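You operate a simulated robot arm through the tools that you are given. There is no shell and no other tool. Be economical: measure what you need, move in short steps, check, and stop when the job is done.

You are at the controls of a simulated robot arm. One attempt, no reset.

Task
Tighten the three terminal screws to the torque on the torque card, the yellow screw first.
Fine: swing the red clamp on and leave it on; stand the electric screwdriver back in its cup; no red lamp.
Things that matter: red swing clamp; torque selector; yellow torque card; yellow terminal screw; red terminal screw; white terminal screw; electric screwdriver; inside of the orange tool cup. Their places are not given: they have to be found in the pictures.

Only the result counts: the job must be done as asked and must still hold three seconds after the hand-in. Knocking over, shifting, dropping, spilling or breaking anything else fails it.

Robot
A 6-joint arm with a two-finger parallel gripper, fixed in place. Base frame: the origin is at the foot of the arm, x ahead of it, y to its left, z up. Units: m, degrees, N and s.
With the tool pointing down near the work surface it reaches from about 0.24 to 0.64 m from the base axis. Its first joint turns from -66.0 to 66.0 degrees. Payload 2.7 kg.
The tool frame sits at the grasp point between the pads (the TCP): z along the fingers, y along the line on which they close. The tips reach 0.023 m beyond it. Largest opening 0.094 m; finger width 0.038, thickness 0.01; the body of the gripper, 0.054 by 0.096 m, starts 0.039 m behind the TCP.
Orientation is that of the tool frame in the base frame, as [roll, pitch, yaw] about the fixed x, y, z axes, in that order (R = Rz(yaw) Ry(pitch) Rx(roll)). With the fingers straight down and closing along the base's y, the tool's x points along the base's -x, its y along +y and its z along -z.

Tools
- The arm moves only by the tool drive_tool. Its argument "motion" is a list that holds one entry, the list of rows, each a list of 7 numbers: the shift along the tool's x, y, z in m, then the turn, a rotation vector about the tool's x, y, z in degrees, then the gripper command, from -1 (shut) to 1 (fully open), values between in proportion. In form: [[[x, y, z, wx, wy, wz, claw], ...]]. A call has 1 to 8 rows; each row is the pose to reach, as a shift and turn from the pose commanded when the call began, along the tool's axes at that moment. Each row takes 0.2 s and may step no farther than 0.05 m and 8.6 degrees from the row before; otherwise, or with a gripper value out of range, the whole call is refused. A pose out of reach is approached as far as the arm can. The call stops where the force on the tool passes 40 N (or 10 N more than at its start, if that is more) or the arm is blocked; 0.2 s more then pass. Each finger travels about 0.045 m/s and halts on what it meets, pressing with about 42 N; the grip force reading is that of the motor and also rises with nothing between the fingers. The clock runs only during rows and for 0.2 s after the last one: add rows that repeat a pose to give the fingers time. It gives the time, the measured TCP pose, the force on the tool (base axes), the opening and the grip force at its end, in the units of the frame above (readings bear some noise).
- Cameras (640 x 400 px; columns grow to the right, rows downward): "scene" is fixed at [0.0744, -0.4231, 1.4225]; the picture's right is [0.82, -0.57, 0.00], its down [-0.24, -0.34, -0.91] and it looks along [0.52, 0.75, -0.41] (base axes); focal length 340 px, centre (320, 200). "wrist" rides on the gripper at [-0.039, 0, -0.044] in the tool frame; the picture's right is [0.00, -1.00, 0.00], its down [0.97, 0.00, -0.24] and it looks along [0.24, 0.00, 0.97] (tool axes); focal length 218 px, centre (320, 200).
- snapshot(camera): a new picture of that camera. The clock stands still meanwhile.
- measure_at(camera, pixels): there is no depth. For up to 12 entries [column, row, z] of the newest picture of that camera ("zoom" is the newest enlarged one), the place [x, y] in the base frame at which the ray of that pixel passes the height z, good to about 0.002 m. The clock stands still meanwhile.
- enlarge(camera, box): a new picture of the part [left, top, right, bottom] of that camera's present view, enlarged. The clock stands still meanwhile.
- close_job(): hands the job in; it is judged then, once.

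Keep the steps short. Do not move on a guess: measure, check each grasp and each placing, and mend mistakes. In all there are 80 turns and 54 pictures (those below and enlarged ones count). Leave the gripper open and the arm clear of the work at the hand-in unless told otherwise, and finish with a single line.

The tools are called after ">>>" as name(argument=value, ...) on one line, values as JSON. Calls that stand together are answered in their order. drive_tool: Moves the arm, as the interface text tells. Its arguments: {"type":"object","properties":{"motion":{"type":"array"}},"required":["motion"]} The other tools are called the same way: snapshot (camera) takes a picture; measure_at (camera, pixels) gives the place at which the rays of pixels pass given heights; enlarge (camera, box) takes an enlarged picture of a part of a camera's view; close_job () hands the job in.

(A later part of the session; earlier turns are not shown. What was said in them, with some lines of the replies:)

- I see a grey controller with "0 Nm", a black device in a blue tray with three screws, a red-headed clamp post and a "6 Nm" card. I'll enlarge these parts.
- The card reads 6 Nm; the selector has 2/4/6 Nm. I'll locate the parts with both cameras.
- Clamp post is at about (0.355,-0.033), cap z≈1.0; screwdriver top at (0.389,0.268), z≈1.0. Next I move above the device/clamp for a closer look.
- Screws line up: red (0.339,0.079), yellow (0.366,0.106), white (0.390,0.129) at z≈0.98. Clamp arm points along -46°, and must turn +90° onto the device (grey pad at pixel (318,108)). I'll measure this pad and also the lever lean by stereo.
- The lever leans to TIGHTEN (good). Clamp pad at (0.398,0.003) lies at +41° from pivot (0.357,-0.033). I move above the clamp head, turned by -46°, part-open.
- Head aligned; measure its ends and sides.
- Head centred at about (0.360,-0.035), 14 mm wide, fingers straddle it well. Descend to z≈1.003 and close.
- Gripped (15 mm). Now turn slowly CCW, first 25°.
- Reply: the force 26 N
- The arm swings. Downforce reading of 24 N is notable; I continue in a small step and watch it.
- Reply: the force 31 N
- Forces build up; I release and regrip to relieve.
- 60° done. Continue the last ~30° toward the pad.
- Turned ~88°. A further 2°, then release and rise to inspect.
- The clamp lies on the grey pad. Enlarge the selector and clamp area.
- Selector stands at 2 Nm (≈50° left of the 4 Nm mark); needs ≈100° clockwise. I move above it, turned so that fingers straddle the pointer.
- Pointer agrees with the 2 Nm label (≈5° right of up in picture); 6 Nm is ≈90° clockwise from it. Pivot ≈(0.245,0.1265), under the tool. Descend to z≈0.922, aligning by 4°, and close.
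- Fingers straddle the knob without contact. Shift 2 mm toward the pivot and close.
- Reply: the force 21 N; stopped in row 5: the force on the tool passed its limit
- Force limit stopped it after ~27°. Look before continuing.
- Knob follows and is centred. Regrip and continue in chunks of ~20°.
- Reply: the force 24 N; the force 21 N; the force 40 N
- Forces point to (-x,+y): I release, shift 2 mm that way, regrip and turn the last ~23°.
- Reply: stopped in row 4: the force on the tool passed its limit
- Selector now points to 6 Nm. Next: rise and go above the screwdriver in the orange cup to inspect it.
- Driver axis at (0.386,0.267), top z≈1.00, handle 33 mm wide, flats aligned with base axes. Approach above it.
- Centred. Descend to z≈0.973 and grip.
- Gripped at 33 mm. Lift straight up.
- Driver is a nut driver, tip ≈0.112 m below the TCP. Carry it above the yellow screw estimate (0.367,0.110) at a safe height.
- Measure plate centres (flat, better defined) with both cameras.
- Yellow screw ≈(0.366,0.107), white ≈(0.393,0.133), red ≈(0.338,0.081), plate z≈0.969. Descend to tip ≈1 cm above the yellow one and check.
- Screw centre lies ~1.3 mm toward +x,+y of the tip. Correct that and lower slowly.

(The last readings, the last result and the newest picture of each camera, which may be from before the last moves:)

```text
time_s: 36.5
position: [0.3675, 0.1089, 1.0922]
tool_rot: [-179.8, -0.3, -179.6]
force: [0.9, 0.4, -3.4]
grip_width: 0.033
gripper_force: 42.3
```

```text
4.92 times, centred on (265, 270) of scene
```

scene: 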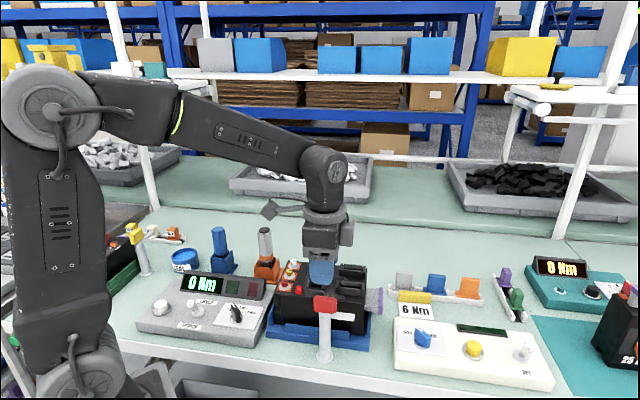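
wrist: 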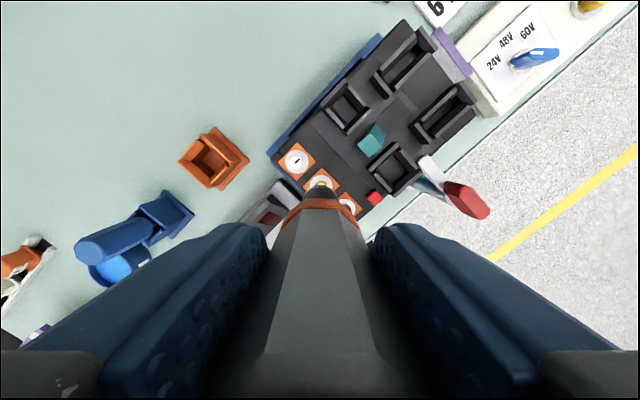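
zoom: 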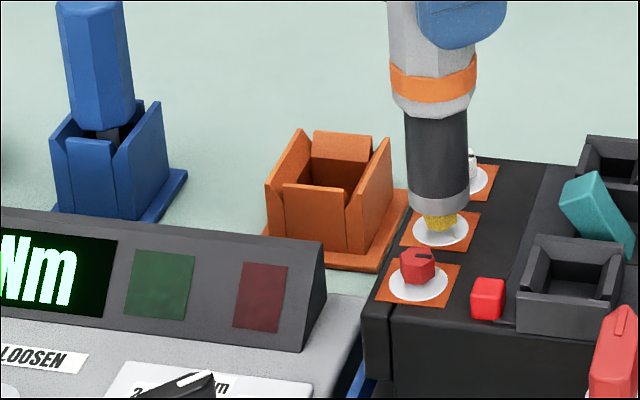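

Aligned; tip is about to go over the head. Continue lowering in small steps.

>>> drive_tool(motion=[[[0, 0, 0.002, 0, 0, 0, -1], [0, 0, 0.004, 0, 0, 0, -1], [0, 0, 0.005, 0, 0, 0, -1], [0, 0, 0.006, 0, 0, 0, -1]]])

>>> enlarge(camera="scene", box=[180, 230, 330, 310])

```text
time_s: 37.5
position: [0.3676, 0.1081, 1.0868]
tool_rot: [-179.8, -0.3, -179.6]
force: [0.0, -0.3, -3.1]
grip_width: 0.033
gripper_force: 41.4
```

```text
4.27 times, centred on (255, 270) of scene
```

zoom: 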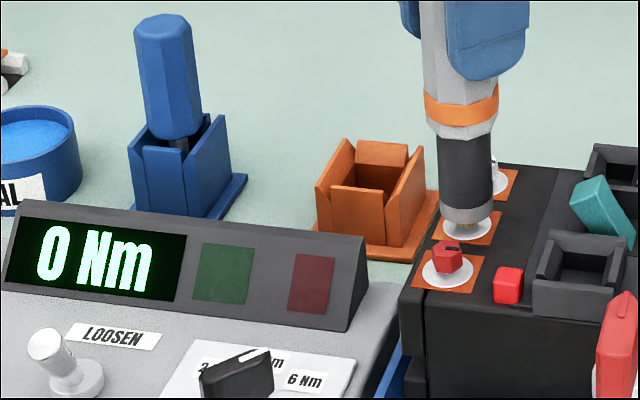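

No contact force yet. Continue lowering.

>>> drive_tool(motion=[[[0, 0, 0.0015, 0, 0, 0, -1], [0, 0, 0.003, 0, 0, 0, -1], [0, 0, 0.004, 0, 0, 0, -1], [0, 0, 0.004, 0, 0, 0, -1]]])

>>> drive_tool(motion=[[[0, 0, 0.001, 0, 0, 0, -1], [0, 0, 0.002, 0, 0, 0, -1], [0, 0, 0.002, 0, 0, 0, -1]]])

>>> enlarge(camera="scene", box=[180, 230, 330, 310])

```text
time_s: 38.5
position: [0.3667, 0.1089, 1.0832]
tool_rot: [-179.9, -0.3, -179.6]
force: [1.1, 0.0, -4.8]
grip_width: 0.0331
gripper_force: 42.2
```

```text
time_s: 39.3
position: [0.3665, 0.1101, 1.0828]
tool_rot: [-179.8, -0.2, -179.6]
force: [0.3, -1.6, -2.0]
grip_width: 0.0332
gripper_force: 42.0
```

```text
4.27 times, centred on (255, 270) of scene
```

zoom: 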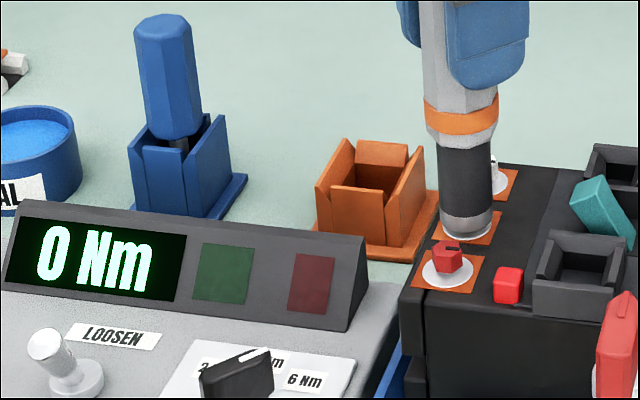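

Socket is over the head, no force. Press down until contact.

>>> drive_tool(motion=[[[0, 0, 0.001, 0, 0, 0, -1], [0, 0, 0.002, 0, 0, 0, -1], [0, 0, 0.003, 0, 0, 0, -1], [0, 0, 0.003, 0, 0, 0, -1], [0, 0, 0.003, 0, 0, 0, -1]]])

```text
time_s: 40.5
position: [0.3678, 0.1074, 1.0776]
tool_rot: [-179.8, -0.3, -179.5]
force: [0.8, 1.3, -1.7]
grip_width: 0.0334
gripper_force: 42.2
```

>>> drive_tool(motion=[[[0, 0, 0.001, 0, 0, 0, -1], [0, 0, 0.002, 0, 0, 0, -1], [0, 0, 0.003, 0, 0, 0, -1], [0, 0, 0.003, 0, 0, 0, -1]]])

>>> enlarge(camera="scene", box=[180, 230, 330, 310])

```text
time_s: 41.5
position: [0.3683, 0.1099, 1.0748]
tool_rot: [-179.8, -0.1, -179.6]
force: [-0.6, -4.6, 13.3]
grip_width: 0.0329
gripper_force: 42.0
```

```text
4.27 times, centred on (255, 270) of scene
```

zoom: 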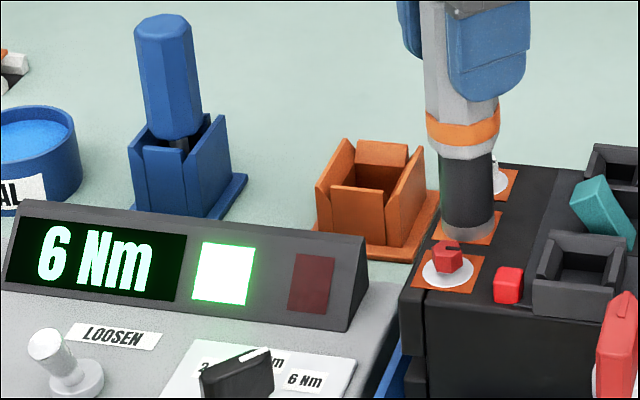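

Display 6 Nm, green lamp: yellow done. Lift straight up, then shift over the red screw (Δ -0.027,-0.0265).

>>> drive_tool(motion=[[[0, 0, -0.01, 0, 0, 0, -1], [0, 0, -0.025, 0, 0, 0, -1], [0, 0, -0.035, 0, 0, 0, -1], [0.0135, -0.0133, -0.035, 0, 0, 0, -1], [0.027, -0.0265, -0.035, 0, 0, 0, -1], [0.027, -0.0265, -0.035, 0, 0, 0, -1], [0.027, -0.0265, -0.022, 0, 0, 0, -1], [0.027, -0.0265, -0.019, 0, 0, 0, -1]]])

>>> enlarge(camera="scene", box=[180, 230, 330, 310])

>>> enlarge(camera="wrist", box=[270, 130, 370, 230])

```text
time_s: 43.3
position: [0.3416, 0.0826, 1.0936]
tool_rot: [-179.8, -0.1, -179.5]
force: [0.0, -0.4, -2.9]
grip_width: 0.0331
gripper_force: 41.7
```

```text
4.27 times, centred on (255, 270) of scene
```

zoom: 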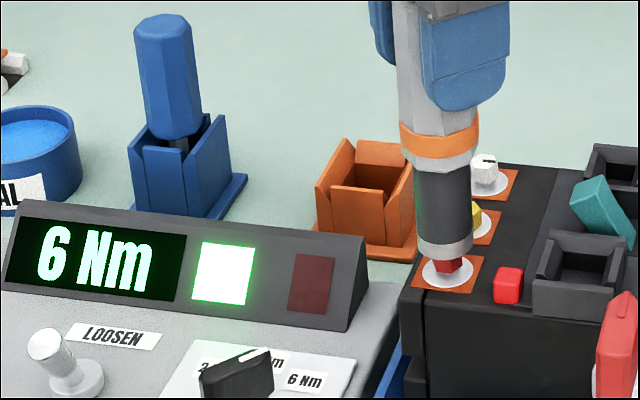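

```text
4.00 times, centred on (320, 180) of wrist
```

zoom: 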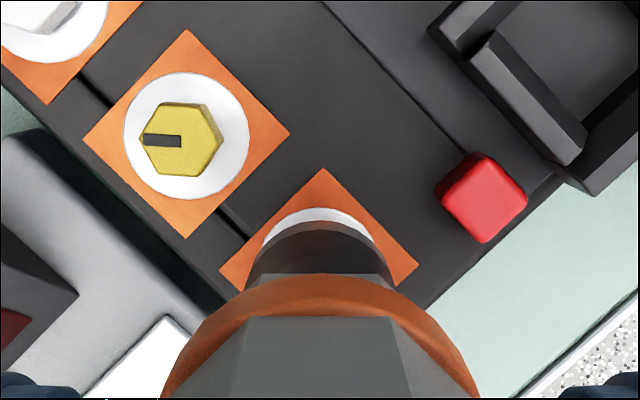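

Aligned over red. Lower until contact.

>>> drive_tool(motion=[[[0.0005, 0, 0.004, 0, 0, 0, -1], [0.0005, 0, 0.008, 0, 0, 0, -1], [0.0005, 0, 0.011, 0, 0, 0, -1], [0.0005, 0, 0.014, 0, 0, 0, -1], [0.0005, 0, 0.016, 0, 0, 0, -1], [0.0005, 0, 0.0175, 0, 0, 0, -1], [0.0005, 0, 0.0185, 0, 0, 0, -1], [0.0005, 0, 0.0185, 0, 0, 0, -1]]])

```text
time_s: 45.1
position: [0.3404, 0.0828, 1.0757]
tool_rot: [-179.9, 0.0, -179.6]
force: [-1.3, 3.7, 11.1]
grip_width: 0.0331
gripper_force: 41.7
```

>>> enlarge(camera="scene", box=[180, 230, 330, 310])

```text
4.27 times, centred on (255, 270) of scene
```

zoom: 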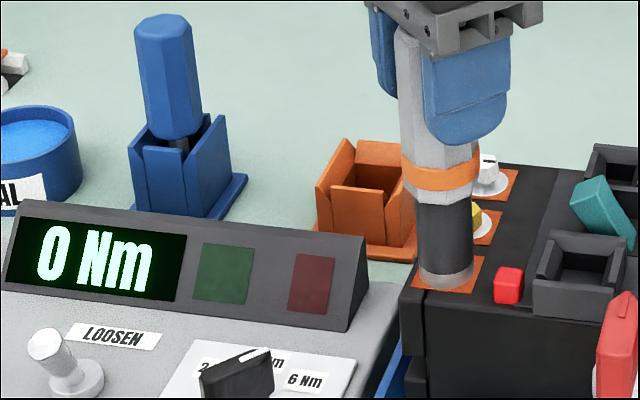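

The display has reset to 0: contact made, run in progress. Hold still.

>>> drive_tool(motion=[[[0, 0, 0, 0, 0, 0, -1], [0, 0, 0, 0, 0, 0, -1], [0, 0, 0, 0, 0, 0, -1]]])

>>> enlarge(camera="scene", box=[180, 230, 330, 310])

```text
time_s: 45.9
position: [0.3397, 0.0825, 1.0759]
tool_rot: [-179.9, -0.2, -179.5]
force: [1.6, 3.9, 9.3]
grip_width: 0.033
gripper_force: 42.4
```

```text
4.27 times, centred on (255, 270) of scene
```

zoom: 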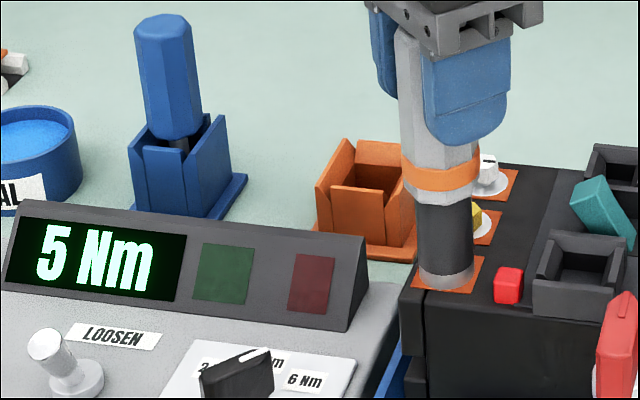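

5 Nm and rising; hold a little longer.

>>> drive_tool(motion=[[[0, 0, 0, 0, 0, 0, -1], [0, 0, 0, 0, 0, 0, -1]]])

>>> enlarge(camera="scene", box=[180, 230, 330, 310])

```text
time_s: 46.5
position: [0.3405, 0.0817, 1.076]
tool_rot: [-179.9, -0.1, -179.6]
force: [2.8, 2.0, 9.1]
grip_width: 0.033
gripper_force: 42.0
```

```text
4.27 times, centred on (255, 270) of scene
```

zoom: 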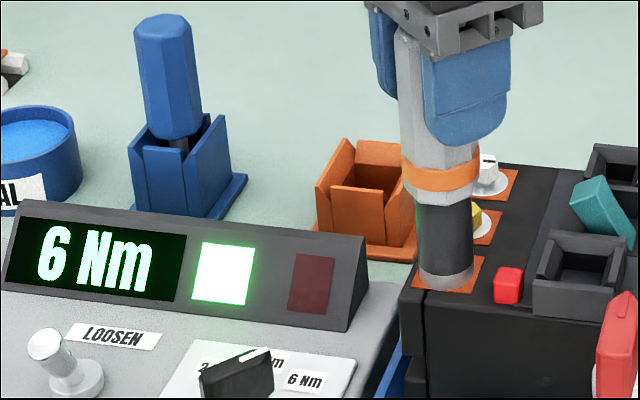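

Red done. Lift and move over the white screw (Δ +0.055,+0.0525).

>>> drive_tool(motion=[[[0, 0, -0.015, 0, 0, 0, -1], [0, 0, -0.04, 0, 0, 0, -1], [-0.018, 0.0175, -0.04, 0, 0, 0, -1], [-0.037, 0.035, -0.04, 0, 0, 0, -1], [-0.055, 0.0525, -0.04, 0, 0, 0, -1], [-0.055, 0.0525, -0.04, 0, 0, 0, -1], [-0.055, 0.0525, -0.025, 0, 0, 0, -1], [-0.055, 0.0525, -0.018, 0, 0, 0, -1]]])

>>> enlarge(camera="wrist", box=[270, 130, 370, 230])

>>> enlarge(camera="scene", box=[180, 230, 330, 310])

```text
time_s: 48.3
position: [0.3947, 0.1345, 1.0923]
tool_rot: [-179.8, -0.2, -179.6]
force: [0.8, 0.4, -3.4]
grip_width: 0.033
gripper_force: 42.5
```

```text
4.00 times, centred on (320, 180) of wrist
```

zoom: 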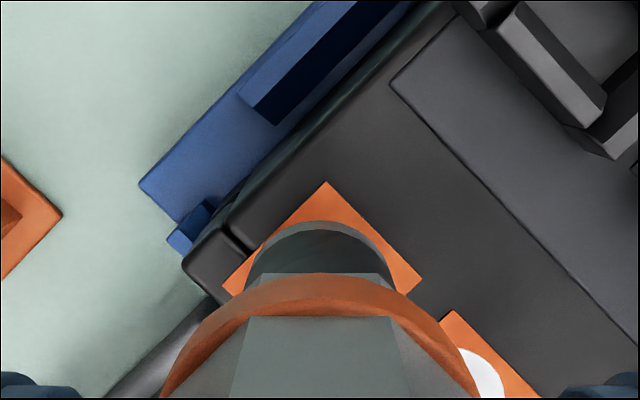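

```text
4.27 times, centred on (255, 270) of scene
```

zoom: 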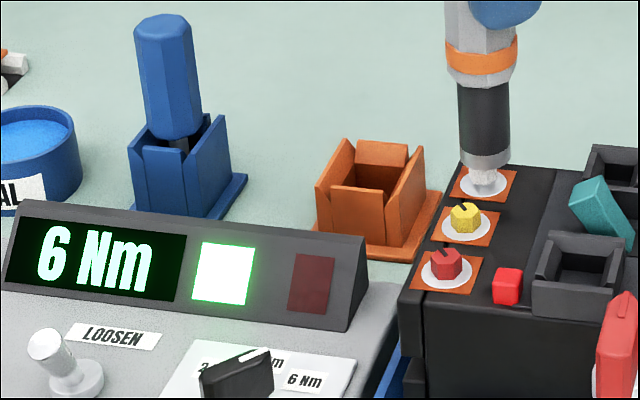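

Tip is ~2.7 mm too far in +x relative to the plate. Correct, lower to contact and hold for the run.

>>> drive_tool(motion=[[[0.0027, -0.0004, 0, 0, 0, 0, -1], [0.0027, -0.0004, 0.006, 0, 0, 0, -1], [0.0027, -0.0004, 0.01, 0, 0, 0, -1], [0.0027, -0.0004, 0.013, 0, 0, 0, -1], [0.0027, -0.0004, 0.0155, 0, 0, 0, -1], [0.0027, -0.0004, 0.017, 0, 0, 0, -1], [0.0027, -0.0004, 0.018, 0, 0, 0, -1], [0.0027, -0.0004, 0.018, 0, 0, 0, -1]]])

>>> drive_tool(motion=[[[0, 0, 0, 0, 0, 0, -1], [0, 0, 0, 0, 0, 0, -1], [0, 0, 0, 0, 0, 0, -1], [0, 0, 0, 0, 0, 0, -1]]])

>>> enlarge(camera="scene", box=[180, 230, 330, 310])

```text
time_s: 50.1
position: [0.3925, 0.1345, 1.0756]
tool_rot: [-179.9, -0.1, -179.6]
force: [-1.4, 2.0, 9.8]
grip_width: 0.033
gripper_force: 41.8
```

```text
time_s: 51.1
position: [0.3926, 0.1349, 1.0763]
tool_rot: [-179.9, -0.2, -179.7]
force: [2.7, 2.1, 9.1]
grip_width: 0.0334
gripper_force: 42.0
```

```text
4.27 times, centred on (255, 270) of scene
```

zoom: 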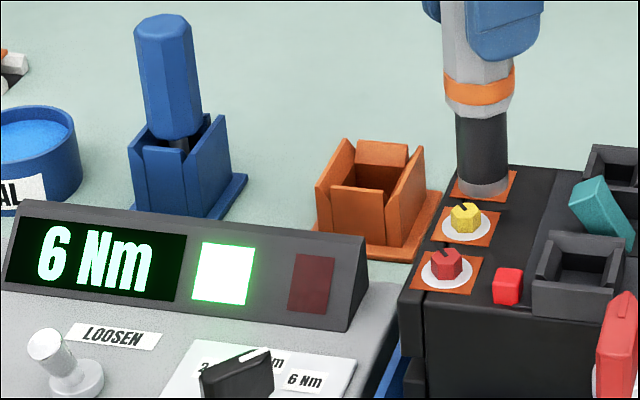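

Green at 6 Nm again. Lift, and carry back above the cup (net tool shift +0.0052,+0.1321).

>>> drive_tool(motion=[[[0, 0, -0.02, 0, 0, 0, -1], [0, 0, -0.055, 0, 0, 0, -1], [0.0005, 0.02, -0.06, 0, 0, 0, -1], [0.002, 0.05, -0.06, 0, 0, 0, -1], [0.0035, 0.08, -0.06, 0, 0, 0, -1], [0.0045, 0.11, -0.06, 0, 0, 0, -1], [0.0052, 0.1321, -0.06, 0, 0, 0, -1], [0.0052, 0.1321, -0.06, 0, 0, 0, -1]]])

>>> snapshot(camera="wrist")

```text
time_s: 52.9
position: [0.3866, 0.2684, 1.1356]
tool_rot: [-179.8, -0.2, -179.7]
force: [0.6, 0.2, -3.5]
grip_width: 0.033
gripper_force: 41.6
```

```text
5 pictures are left
```

wrist: 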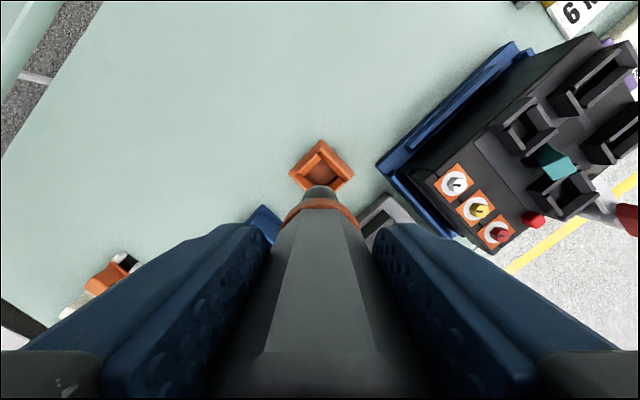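

White slot has turned as well. View matches the post-lift one within ~1 px; correct ≈1.3 mm and lower slowly into the cup.

>>> drive_tool(motion=[[[0.001, -0.0014, 0.03, 0, 0, 0, -1], [0.001, -0.0014, 0.06, 0, 0, 0, -1], [0.001, -0.0014, 0.085, 0, 0, 0, -1], [0.001, -0.0014, 0.095, 0, 0, 0, -1], [0.001, -0.0014, 0.095, 0, 0, 0, -1]]])

>>> enlarge(camera="scene", box=[180, 200, 350, 330])

```text
time_s: 54.1
position: [0.3847, 0.266, 1.0394]
tool_rot: [-179.8, -0.1, -179.6]
force: [0.1, 0.4, -3.9]
grip_width: 0.0331
gripper_force: 42.1
```

```text
3.08 times, centred on (265, 265) of scene
```

zoom: 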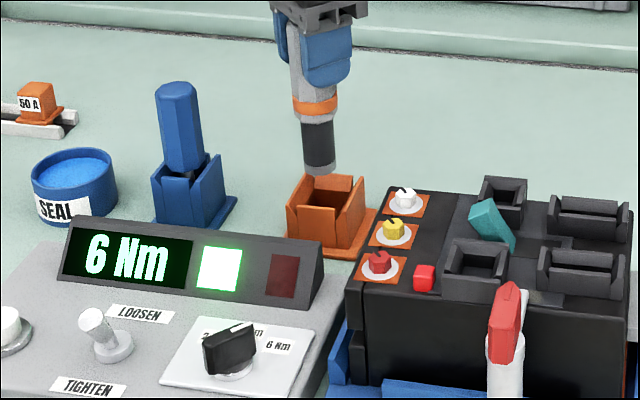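

Tip is over the cup mouth. Lower into it in gentle steps.

>>> drive_tool(motion=[[[0.0, 0, 0.015, 0, 0, 0, -1], [0, 0, 0.03, 0, 0, 0, -1], [0, 0, 0.045, 0, 0, 0, -1], [0, 0, 0.055, 0, 0, 0, -1], [0, 0, 0.061, 0, 0, 0, -1], [0, 0, 0.064, 0, 0, 0, -1], [0, 0, 0.064, 0, 0, 0, -1]]])

```text
time_s: 55.7
position: [0.3854, 0.2662, 0.9742]
tool_rot: [-179.8, -0.3, -179.7]
force: [0.2, -0.5, -3.7]
grip_width: 0.0332
gripper_force: 42.5
```

Still carrying its weight; lower in 1 mm steps until seated.

>>> drive_tool(motion=[[[0, 0, 0.001, 0, 0, 0, -1], [0, 0, 0.002, 0, 0, 0, -1], [0, 0, 0.0025, 0, 0, 0, -1], [0, 0, 0.0025, 0, 0, 0, -1]]])

```text
time_s: 56.7
position: [0.3848, 0.2643, 0.9747]
tool_rot: [-179.8, -0.2, -179.7]
force: [1.2, 1.6, -4.9]
grip_width: 0.0331
gripper_force: 41.5
```

>>> drive_tool(motion=[[[0, 0, 0.001, 0, 0, 0, -1], [0, 0, 0.002, 0, 0, 0, -1], [0, 0, 0.002, 0, 0, 0, -1]]])

```text
time_s: 57.5
position: [0.3836, 0.2659, 0.9719]
tool_rot: [-179.9, -0.2, -179.7]
force: [1.3, 2.0, -3.5]
grip_width: 0.033
gripper_force: 41.8
```

>>> drive_tool(motion=[[[0, 0, 0.001, 0, 0, 0, -1], [0, 0, 0.002, 0, 0, 0, -1], [0, 0, 0.002, 0, 0, 0, -1]]])

```text
time_s: 58.3
position: [0.3838, 0.266, 0.9712]
tool_rot: [-179.9, -0.1, -179.5]
force: [-3.9, -3.1, 25.4]
grip_width: 0.0331
gripper_force: 42.2
```

Seated (contact force). Open and rise straight up.

>>> drive_tool(motion=[[[0, 0, -0.001, 0, 0, 0, -0.9], [0, 0, -0.001, 0, 0, 0, -0.2], [0, 0, -0.001, 0, 0, 0, 0.2], [0, 0, -0.001, 0, 0, 0, 0.5], [0, 0, -0.001, 0, 0, 0, 0.5], [0, 0, -0.001, 0, 0, 0, 0.5]]])

>>> drive_tool(motion=[[[0, 0, -0.02, 0, 0, 0, 0.5], [0, 0, -0.05, 0, 0, 0, 0.5], [0, 0, -0.09, 0, 0, 0, 0.5], [0, 0, -0.13, 0, 0, 0, 0.5], [0, 0, -0.17, 0, 0, 0, 0.8], [0.02, 0, -0.21, 0, 0, 0, 1], [0.04, 0, -0.23, 0, 0, 0, 1], [0.04, 0, -0.23, 0, 0, 0, 1]]])

>>> snapshot(camera="scene")

>>> snapshot(camera="wrist")

```text
time_s: 59.7
position: [0.3851, 0.2648, 0.9697]
tool_rot: [-179.9, -0.1, -179.6]
force: [0.6, 0.6, -0.3]
grip_width: 0.0706
gripper_force: 0.1
```

```text
time_s: 61.5
position: [0.3451, 0.2652, 1.1986]
tool_rot: [-179.7, -0.2, -179.5]
force: [-0.3, -0.1, -0.3]
grip_width: 0.0939
gripper_force: 0.0
```

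```text
3 pictures are left
```

scene: 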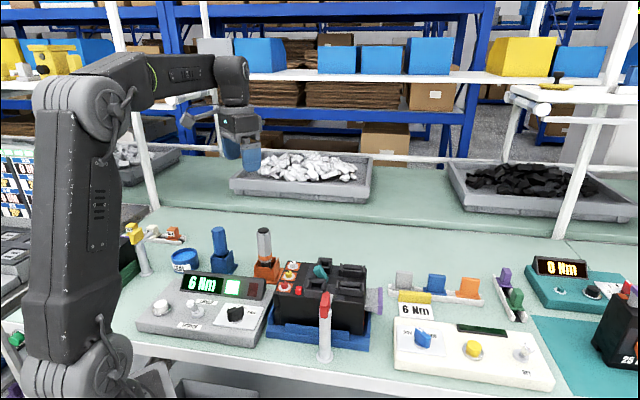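

```text
2 pictures are left
```

wrist: 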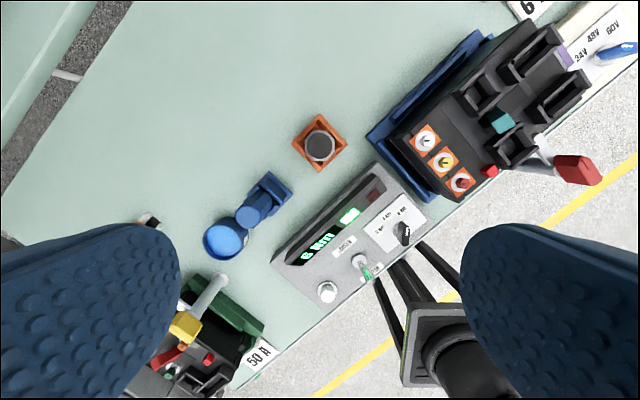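

The driver stands upright in its cup, the clamp is on, the green lamp is lit with 6 Nm on the display and no red lamp, and the arm is clear with the gripper open. I hand in.

>>> close_job()

```text
The job is handed in.
```

The yellow, red and white screws were tightened in that order to 6 Nm; the red clamp is on, the screwdriver is back in its cup, the red lamp is off and the job is handed in.
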